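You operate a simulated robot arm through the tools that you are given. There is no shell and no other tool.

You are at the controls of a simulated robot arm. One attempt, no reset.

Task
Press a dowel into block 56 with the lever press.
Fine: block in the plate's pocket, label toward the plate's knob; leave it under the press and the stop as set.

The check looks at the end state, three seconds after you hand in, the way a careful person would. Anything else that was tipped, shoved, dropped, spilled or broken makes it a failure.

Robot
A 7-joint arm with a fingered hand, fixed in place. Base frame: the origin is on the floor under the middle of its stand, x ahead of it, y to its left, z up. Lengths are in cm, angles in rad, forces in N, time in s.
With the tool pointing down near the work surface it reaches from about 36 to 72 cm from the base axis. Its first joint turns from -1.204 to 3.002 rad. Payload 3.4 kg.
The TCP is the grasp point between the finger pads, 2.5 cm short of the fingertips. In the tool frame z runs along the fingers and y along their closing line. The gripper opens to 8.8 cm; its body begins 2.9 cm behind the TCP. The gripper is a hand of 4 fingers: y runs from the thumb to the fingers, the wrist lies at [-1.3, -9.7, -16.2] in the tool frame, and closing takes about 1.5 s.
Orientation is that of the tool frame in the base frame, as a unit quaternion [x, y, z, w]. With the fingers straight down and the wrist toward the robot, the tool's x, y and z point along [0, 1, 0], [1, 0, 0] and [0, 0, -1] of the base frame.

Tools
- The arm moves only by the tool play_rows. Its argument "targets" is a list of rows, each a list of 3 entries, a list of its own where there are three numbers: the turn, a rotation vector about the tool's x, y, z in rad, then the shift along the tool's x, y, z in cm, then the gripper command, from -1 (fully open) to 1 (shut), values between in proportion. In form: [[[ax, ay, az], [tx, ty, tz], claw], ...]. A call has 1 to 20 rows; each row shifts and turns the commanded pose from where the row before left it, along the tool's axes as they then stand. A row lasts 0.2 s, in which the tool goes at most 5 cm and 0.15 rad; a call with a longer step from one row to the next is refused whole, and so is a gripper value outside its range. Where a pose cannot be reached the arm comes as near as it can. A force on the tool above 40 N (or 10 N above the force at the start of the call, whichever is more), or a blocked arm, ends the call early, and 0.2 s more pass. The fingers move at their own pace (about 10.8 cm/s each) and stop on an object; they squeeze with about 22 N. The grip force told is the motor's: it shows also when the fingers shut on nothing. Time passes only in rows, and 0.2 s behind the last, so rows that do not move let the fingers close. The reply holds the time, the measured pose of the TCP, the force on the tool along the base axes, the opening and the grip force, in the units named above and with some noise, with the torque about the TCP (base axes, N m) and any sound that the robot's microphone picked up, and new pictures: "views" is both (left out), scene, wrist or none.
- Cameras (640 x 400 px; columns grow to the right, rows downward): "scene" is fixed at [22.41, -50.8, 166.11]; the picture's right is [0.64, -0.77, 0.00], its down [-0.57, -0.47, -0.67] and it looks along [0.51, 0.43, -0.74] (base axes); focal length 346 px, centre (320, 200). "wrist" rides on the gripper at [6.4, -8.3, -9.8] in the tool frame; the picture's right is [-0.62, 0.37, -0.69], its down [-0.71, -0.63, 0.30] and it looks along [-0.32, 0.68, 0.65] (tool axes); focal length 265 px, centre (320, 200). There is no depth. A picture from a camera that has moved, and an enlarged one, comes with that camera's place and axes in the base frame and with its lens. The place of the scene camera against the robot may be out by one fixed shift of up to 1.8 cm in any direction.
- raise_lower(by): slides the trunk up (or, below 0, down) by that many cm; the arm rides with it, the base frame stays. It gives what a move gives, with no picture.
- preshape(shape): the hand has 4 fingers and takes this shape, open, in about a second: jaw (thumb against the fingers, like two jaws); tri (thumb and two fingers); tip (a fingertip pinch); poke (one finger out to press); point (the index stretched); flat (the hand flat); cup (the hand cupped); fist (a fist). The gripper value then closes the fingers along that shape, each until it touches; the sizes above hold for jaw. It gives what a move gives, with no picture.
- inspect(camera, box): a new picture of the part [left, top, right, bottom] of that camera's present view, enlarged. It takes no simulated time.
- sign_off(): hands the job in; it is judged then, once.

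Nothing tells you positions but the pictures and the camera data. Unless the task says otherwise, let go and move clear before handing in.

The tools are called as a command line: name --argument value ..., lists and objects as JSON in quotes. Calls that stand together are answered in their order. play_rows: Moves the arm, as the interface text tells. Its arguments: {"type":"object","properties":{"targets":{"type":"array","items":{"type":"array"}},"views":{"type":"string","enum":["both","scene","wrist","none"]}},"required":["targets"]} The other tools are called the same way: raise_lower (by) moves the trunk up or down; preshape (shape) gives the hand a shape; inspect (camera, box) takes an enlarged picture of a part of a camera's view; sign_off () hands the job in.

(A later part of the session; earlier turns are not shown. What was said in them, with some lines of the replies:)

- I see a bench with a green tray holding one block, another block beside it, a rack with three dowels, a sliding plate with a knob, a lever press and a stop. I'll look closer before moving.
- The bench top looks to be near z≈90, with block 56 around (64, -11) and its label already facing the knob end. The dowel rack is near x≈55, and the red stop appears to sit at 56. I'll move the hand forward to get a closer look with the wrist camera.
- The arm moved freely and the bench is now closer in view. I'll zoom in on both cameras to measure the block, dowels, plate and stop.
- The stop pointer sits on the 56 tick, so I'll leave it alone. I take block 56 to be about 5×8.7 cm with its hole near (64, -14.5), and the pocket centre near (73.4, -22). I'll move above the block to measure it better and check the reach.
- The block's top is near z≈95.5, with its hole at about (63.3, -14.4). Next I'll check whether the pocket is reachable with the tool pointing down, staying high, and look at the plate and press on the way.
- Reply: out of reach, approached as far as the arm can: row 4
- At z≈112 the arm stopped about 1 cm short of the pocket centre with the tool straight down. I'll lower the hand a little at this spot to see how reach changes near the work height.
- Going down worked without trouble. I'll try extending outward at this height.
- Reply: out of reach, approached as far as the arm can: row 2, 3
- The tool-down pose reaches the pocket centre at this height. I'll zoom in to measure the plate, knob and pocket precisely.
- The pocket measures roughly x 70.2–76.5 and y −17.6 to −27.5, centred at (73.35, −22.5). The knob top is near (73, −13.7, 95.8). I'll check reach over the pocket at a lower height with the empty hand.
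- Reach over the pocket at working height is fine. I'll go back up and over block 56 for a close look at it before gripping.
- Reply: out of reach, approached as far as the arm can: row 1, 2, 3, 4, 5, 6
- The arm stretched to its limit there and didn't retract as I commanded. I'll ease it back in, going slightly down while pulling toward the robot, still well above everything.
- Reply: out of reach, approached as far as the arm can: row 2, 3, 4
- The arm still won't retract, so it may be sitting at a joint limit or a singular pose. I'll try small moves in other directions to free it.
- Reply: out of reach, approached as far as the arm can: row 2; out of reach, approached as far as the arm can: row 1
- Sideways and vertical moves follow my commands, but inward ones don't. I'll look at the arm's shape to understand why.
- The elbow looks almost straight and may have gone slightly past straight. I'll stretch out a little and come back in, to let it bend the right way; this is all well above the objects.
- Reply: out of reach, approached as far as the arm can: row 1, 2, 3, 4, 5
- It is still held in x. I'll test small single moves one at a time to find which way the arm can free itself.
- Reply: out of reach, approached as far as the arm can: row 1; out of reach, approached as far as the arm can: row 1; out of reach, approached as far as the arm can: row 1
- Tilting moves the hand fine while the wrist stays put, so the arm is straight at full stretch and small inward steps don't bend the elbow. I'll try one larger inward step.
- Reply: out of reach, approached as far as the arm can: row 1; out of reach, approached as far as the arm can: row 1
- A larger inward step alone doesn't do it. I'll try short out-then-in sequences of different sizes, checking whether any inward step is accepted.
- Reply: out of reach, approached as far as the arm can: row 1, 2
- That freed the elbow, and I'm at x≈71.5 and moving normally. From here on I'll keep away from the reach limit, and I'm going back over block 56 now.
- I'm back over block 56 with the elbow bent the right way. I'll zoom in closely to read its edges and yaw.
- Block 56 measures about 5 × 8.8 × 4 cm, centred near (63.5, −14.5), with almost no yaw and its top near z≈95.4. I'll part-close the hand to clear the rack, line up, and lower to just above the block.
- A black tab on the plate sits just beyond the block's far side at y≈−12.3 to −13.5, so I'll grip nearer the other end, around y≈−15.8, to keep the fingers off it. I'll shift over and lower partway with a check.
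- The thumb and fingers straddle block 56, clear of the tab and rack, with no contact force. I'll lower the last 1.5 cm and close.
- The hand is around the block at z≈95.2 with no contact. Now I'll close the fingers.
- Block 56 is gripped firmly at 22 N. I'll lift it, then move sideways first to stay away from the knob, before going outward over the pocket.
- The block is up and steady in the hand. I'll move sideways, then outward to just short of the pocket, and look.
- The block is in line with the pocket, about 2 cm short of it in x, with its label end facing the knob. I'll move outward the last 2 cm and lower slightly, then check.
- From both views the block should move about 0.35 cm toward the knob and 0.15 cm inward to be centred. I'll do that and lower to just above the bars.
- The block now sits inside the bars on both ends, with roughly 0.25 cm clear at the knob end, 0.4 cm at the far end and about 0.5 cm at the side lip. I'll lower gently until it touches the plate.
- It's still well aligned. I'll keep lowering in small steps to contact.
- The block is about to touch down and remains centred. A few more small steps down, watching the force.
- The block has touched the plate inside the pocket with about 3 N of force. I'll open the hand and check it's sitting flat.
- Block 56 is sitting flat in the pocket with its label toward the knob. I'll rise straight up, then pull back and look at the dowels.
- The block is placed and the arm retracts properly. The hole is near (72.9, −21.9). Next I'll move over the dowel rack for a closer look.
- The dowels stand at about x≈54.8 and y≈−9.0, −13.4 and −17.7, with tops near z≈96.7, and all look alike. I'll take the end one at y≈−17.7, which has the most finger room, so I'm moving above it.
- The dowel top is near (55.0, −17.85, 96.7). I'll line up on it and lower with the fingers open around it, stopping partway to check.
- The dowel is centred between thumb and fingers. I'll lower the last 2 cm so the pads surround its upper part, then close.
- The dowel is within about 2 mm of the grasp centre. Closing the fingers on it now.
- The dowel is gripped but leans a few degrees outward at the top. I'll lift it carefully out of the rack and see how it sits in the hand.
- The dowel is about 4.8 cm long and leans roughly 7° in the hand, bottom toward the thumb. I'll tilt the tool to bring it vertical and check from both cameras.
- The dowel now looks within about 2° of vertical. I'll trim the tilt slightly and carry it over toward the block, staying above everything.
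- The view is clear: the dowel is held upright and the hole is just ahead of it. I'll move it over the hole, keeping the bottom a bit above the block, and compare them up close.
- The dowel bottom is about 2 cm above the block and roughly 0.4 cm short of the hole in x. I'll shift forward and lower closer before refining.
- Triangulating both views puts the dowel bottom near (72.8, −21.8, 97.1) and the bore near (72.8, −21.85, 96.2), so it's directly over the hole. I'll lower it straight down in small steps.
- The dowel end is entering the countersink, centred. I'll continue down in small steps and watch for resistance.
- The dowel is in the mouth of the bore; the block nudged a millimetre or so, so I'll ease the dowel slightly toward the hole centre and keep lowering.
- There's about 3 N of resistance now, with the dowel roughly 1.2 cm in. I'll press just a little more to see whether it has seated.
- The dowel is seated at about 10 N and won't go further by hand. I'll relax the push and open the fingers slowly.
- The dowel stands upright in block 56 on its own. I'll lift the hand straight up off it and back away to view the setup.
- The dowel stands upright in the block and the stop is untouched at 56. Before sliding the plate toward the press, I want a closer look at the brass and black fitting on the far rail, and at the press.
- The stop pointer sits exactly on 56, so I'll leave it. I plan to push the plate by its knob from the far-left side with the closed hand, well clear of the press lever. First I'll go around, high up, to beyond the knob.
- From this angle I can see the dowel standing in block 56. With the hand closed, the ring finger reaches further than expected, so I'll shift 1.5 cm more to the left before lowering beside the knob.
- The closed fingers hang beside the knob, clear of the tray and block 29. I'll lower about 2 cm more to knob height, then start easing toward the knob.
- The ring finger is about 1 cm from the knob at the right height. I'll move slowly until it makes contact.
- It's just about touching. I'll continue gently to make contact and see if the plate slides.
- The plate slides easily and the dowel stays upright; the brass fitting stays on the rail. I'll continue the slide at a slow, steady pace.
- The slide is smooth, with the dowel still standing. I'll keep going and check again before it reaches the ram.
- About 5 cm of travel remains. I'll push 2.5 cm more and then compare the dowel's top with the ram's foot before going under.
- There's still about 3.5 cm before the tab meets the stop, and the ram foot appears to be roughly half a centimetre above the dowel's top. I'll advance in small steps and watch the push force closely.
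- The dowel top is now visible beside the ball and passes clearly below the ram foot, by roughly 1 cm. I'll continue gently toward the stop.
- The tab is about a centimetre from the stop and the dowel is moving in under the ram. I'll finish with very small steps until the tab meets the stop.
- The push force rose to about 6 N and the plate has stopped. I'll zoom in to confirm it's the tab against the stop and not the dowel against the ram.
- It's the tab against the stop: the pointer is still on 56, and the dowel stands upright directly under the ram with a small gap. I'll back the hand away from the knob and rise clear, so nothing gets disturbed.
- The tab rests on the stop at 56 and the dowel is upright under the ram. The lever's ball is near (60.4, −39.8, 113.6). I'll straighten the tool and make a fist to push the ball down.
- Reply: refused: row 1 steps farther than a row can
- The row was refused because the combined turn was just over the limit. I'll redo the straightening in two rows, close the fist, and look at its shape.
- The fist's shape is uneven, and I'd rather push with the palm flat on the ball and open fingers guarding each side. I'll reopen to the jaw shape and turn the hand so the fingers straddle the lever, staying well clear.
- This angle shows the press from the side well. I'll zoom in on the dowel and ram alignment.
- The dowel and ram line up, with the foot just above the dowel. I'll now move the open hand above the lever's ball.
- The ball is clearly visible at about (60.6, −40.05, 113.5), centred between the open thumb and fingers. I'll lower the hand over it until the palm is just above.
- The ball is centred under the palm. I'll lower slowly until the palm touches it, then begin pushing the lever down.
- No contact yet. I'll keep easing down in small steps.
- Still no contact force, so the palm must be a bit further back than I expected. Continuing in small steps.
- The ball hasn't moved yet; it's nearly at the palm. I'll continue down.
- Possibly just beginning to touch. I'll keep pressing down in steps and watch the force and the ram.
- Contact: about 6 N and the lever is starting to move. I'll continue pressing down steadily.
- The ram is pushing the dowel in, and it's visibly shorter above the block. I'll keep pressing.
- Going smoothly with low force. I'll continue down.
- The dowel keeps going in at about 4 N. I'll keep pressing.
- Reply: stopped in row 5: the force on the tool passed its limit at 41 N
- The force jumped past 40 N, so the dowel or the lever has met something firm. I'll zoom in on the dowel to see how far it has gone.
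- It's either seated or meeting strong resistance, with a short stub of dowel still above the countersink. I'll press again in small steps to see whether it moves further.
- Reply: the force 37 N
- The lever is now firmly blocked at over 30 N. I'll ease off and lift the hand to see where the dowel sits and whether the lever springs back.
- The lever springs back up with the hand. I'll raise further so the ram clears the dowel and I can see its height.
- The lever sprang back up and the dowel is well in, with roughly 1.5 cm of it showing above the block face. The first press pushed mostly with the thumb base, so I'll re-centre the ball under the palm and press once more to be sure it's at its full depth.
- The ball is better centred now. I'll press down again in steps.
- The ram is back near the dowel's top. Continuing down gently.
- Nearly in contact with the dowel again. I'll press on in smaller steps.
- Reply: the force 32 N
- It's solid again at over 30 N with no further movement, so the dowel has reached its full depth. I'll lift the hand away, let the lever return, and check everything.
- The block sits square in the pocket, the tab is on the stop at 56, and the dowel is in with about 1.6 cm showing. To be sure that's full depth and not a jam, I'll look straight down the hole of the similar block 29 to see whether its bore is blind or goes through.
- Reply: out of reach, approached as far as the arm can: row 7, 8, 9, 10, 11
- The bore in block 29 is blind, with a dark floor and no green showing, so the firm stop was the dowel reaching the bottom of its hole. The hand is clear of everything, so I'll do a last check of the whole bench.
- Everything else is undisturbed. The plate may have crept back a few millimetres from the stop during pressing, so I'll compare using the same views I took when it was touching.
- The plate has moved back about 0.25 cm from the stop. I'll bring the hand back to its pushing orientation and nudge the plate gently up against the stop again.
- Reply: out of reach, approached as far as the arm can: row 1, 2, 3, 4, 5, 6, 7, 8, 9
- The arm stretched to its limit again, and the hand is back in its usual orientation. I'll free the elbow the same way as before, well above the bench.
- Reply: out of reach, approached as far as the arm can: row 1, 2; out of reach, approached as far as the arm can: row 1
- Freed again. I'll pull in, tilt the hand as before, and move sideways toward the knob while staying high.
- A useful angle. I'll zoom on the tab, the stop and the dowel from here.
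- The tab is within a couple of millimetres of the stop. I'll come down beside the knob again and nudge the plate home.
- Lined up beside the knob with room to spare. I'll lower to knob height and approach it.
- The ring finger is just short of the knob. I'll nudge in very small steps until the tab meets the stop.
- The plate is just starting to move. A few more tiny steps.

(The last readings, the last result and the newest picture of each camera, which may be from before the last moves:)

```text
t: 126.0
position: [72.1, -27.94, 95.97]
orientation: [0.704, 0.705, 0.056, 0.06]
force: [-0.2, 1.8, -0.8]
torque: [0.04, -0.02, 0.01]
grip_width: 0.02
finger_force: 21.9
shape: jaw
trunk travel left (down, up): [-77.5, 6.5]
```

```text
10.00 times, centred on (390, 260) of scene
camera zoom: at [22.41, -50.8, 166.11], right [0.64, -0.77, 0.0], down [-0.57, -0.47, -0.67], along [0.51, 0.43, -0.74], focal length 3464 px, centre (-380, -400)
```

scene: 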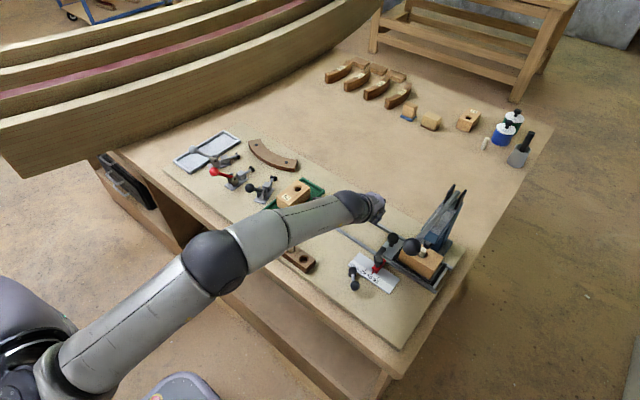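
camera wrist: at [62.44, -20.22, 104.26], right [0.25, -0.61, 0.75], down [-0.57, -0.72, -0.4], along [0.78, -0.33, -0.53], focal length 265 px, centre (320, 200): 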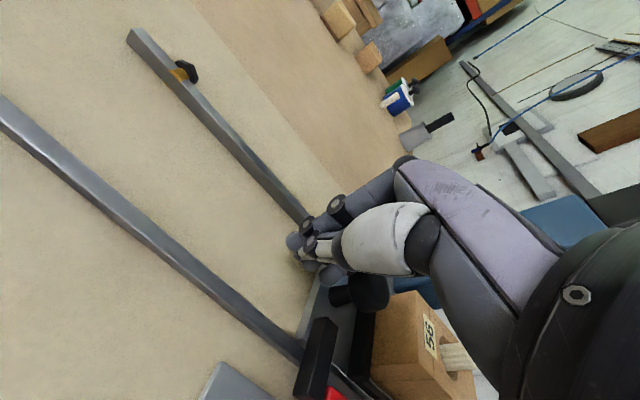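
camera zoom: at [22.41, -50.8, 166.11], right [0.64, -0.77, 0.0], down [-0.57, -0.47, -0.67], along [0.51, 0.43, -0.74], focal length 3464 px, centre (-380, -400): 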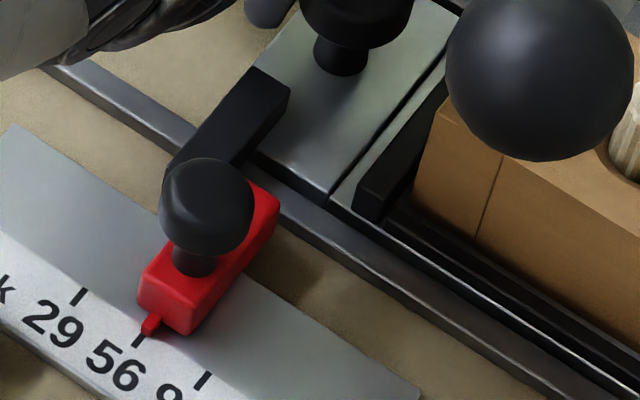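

The tab is back at the same position as at first contact. One more tiny step to confirm it's touching, then I'll back away.

play_rows --targets '[[[0, 0, 0], [-0.1, 0, 0], 1], [[0, 0, 0], [0, 0, 0], 1]]' --views "none"

inspect --camera "scene" --box '[370, 240, 410, 280]'

```text
t: 126.5
position: [72.03, -27.93, 96.13]
orientation: [0.705, 0.705, 0.055, 0.059]
force: [-0.8, 5.4, 0.8]
torque: [-0.01, 0.01, 0.01]
grip_width: 0.02
finger_force: 22.2
shape: jaw
trunk travel left (down, up): [-77.5, 6.5]
```

```text
10.00 times, centred on (390, 260) of scene
camera zoom: at [22.41, -50.8, 166.11], right [0.64, -0.77, 0.0], down [-0.57, -0.47, -0.67], along [0.51, 0.43, -0.74], focal length 3464 px, centre (-380, -400)
```

zoom: 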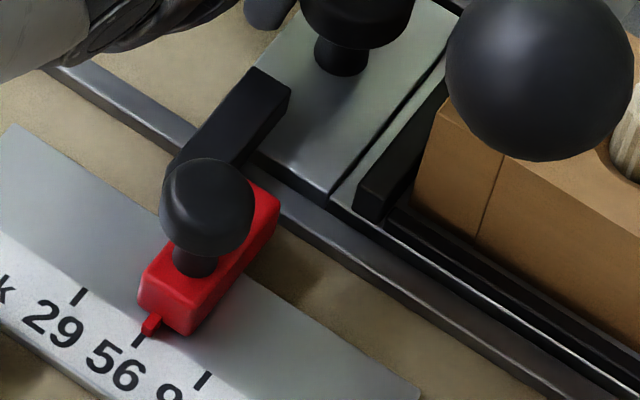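

Contact is confirmed at about 5 N, with the stop still on 56. I'll back away carefully, rise clear, and do a final check.

play_rows --targets '[[[0, 0, 0], [0.3, 0, 0], 1], [[0, 0, 0], [0.5, 0, 0], 1], [[0, 0, 0], [0.8, 0, 0], 1], [[0, 0, 0], [0, 0.2, -1.5], 1], [[0, 0, 0], [0, 0.3, -2.5], 1], [[0, 0, 0], [0, -0.5, -3], 1], [[0, 0, 0], [0, -2, -3], 1], [[0, 0, 0], [0.5, -3, -3], 1], [[0, 0, 0], [1, -3, -3], 1], [[0, 0, 0], [1, -3, -2], 1], [[0, 0, 0], [0, 0, 0], 1]]'

inspect --camera "scene" --box '[370, 240, 410, 280]'

inspect --camera "scene" --box '[370, 215, 450, 280]'

inspect --camera "wrist" --box '[180, 180, 400, 380]'

```text
t: 128.9
position: [58.3, -23.99, 111.89]
orientation: [0.704, 0.705, 0.055, 0.059]
force: [-0.4, -0.4, -0.9]
torque: [0.01, 0.01, 0.0]
grip_width: 0.0
finger_force: 22.7
shape: jaw
trunk travel left (down, up): [-77.5, 6.5]
camera wrist: at [48.74, -17.47, 120.23], right [0.25, -0.62, 0.75], down [-0.57, -0.72, -0.4], along [0.78, -0.33, -0.53], focal length 265 px, centre (320, 200)
```

scene: 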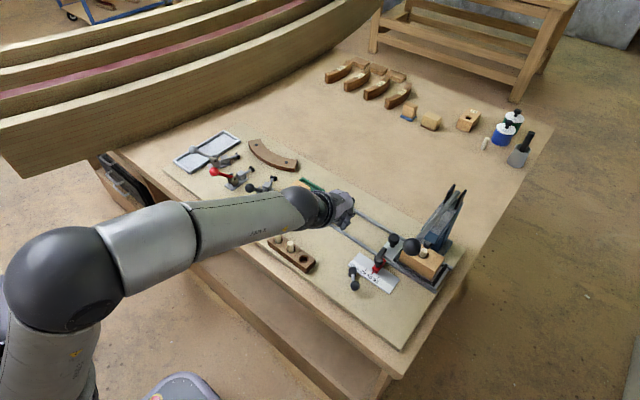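
wrist: 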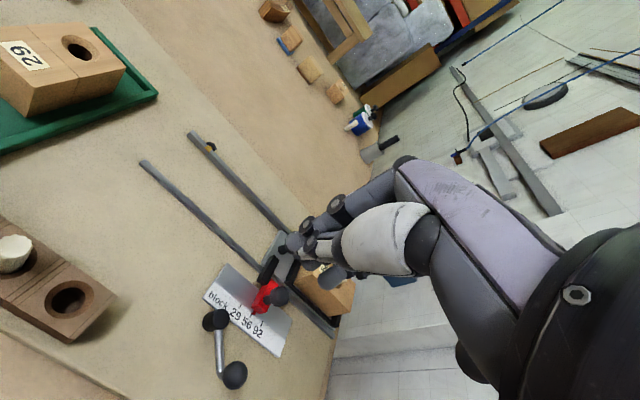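

```text
10.00 times, centred on (390, 260) of scene
camera zoom: at [22.41, -50.8, 166.11], right [0.64, -0.77, 0.0], down [-0.57, -0.47, -0.67], along [0.51, 0.43, -0.74], focal length 3464 px, centre (-380, -400)
```

zoom: 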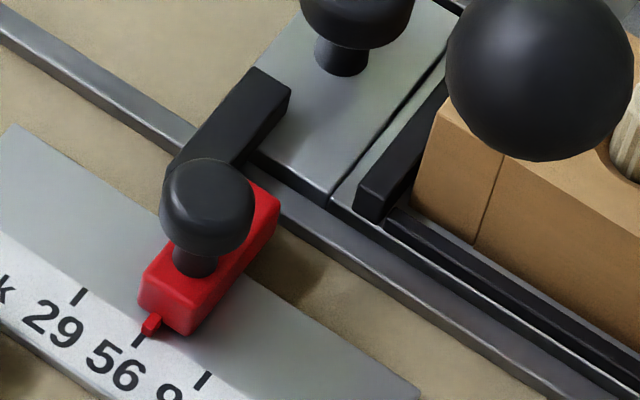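

```text
6.15 times, centred on (410, 248) of scene
camera zoom: at [22.41, -50.8, 166.11], right [0.64, -0.77, 0.0], down [-0.57, -0.47, -0.67], along [0.51, 0.43, -0.74], focal length 2132 px, centre (-234, -92)
```

zoom: 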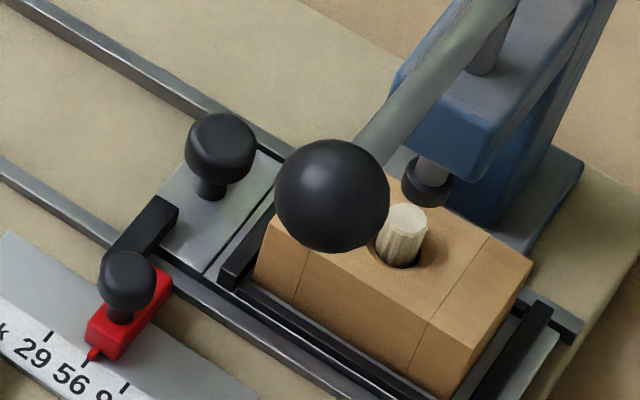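

```text
2.00 times, centred on (290, 280) of wrist
camera zoom: at [48.74, -17.47, 120.23], right [0.25, -0.62, 0.75], down [-0.57, -0.72, -0.4], along [0.78, -0.33, -0.53], focal length 531 px, centre (380, 40)
```

zoom: 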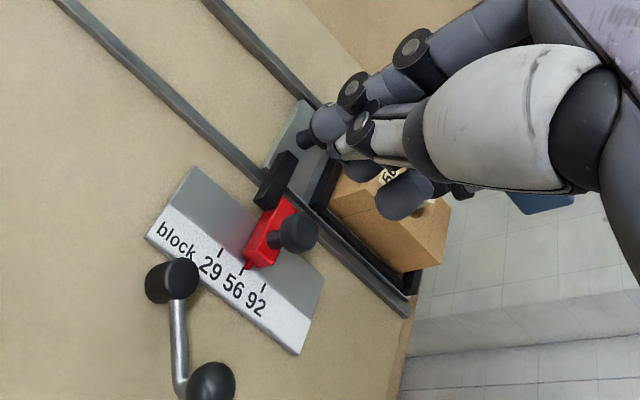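

The plate stays seated on the stop, which is still on 56. Block 56 sits in the pocket with its label toward the knob and the dowel pressed in, the lever is back up, and nothing else has moved. I'll pull the arm well clear and then hand in.

play_rows --targets '[[[0, 0, 0], [1, -2, -3], 0.5], [[0, 0, 0], [1, -2.5, -3], 0], [[0, 0, 0], [1, -2.5, -3], -0.5], [[0, 0, 0], [1, -2.5, -3], -1], [[0, 0, 0], [0, 0, 0], -1], [[0, 0, 0], [0, 0, 0], -1]]'

inspect --camera "scene" --box '[330, 180, 480, 300]'

```text
t: 130.3
position: [49.9, -22.11, 121.87]
orientation: [0.705, 0.704, 0.057, 0.056]
force: [0.4, 0.0, 0.1]
torque: [0.0, -0.01, -0.02]
grip_width: 8.77
finger_force: 0.0
shape: jaw
out of reach, approached as far as the arm can: row 2, 4
trunk travel left (down, up): [-77.5, 6.5]
camera wrist: at [40.18, -15.59, 130.07], right [0.25, -0.62, 0.74], down [-0.57, -0.71, -0.4], along [0.78, -0.32, -0.54], focal length 265 px, centre (320, 200)
```

scene: 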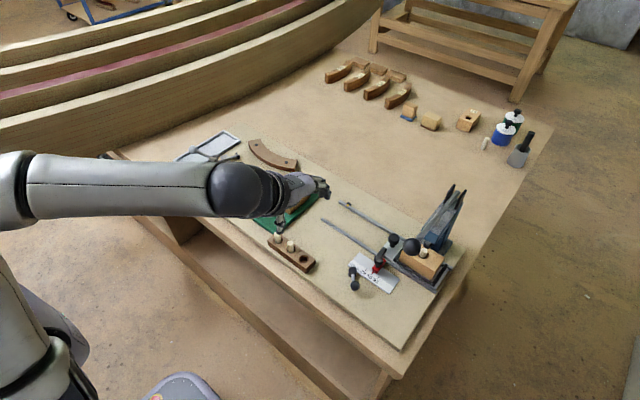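
wrist: 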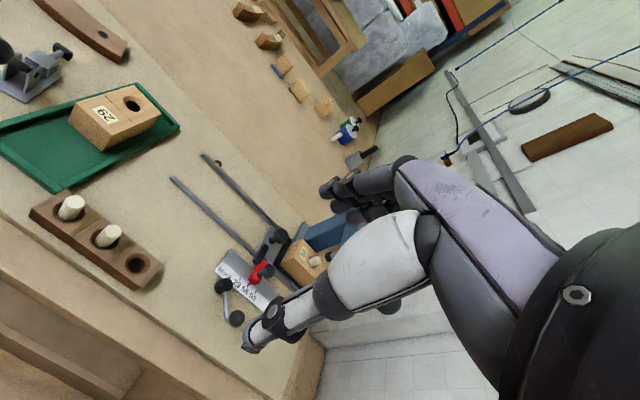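

```text
3.33 times, centred on (405, 240) of scene
camera zoom: at [22.41, -50.8, 166.11], right [0.64, -0.77, 0.0], down [-0.57, -0.47, -0.67], along [0.51, 0.43, -0.74], focal length 1155 px, centre (37, 67)
```

zoom: 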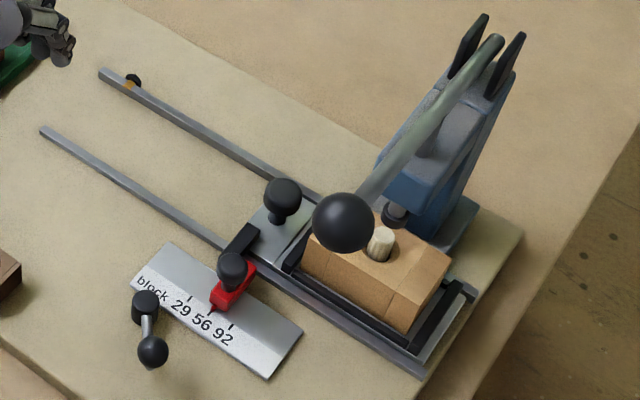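

Final look: block 56 is in the pocket under the press with its label toward the knob and the dowel pressed in. The stop is still on 56 with the tab against it, and the arm is clear with nothing else disturbed, so I'm handing it in.

sign_off

```text
The job is handed in.
```

I pressed the dowel into block 56 with the lever press and handed the job in; the check's result hasn't come back yet.

- **Block:** it sits in the plate's pocket under the press, with the label toward the knob.
- **Dowel:** I took one from the rack and pressed it until the lever stopped hard. The reading passed 40 N on the first press and reached about 30 N on the second. About 1.6 cm of the dowel still shows above the block. I took the hard stop to be the bottom of a blind hole. I couldn't see the bottom of block 56's hole, so I looked into block 29's, which appeared closed.
- **Stop:** it is still on 56. The plate crept back about 0.3 cm from the stop during pressing, so I pushed it up against the stop again and confirmed contact.
- **Rest of the bench:** the lever sprang back up, the arm is clear, and I saw nothing tipped, dropped or moved in the final pictures.
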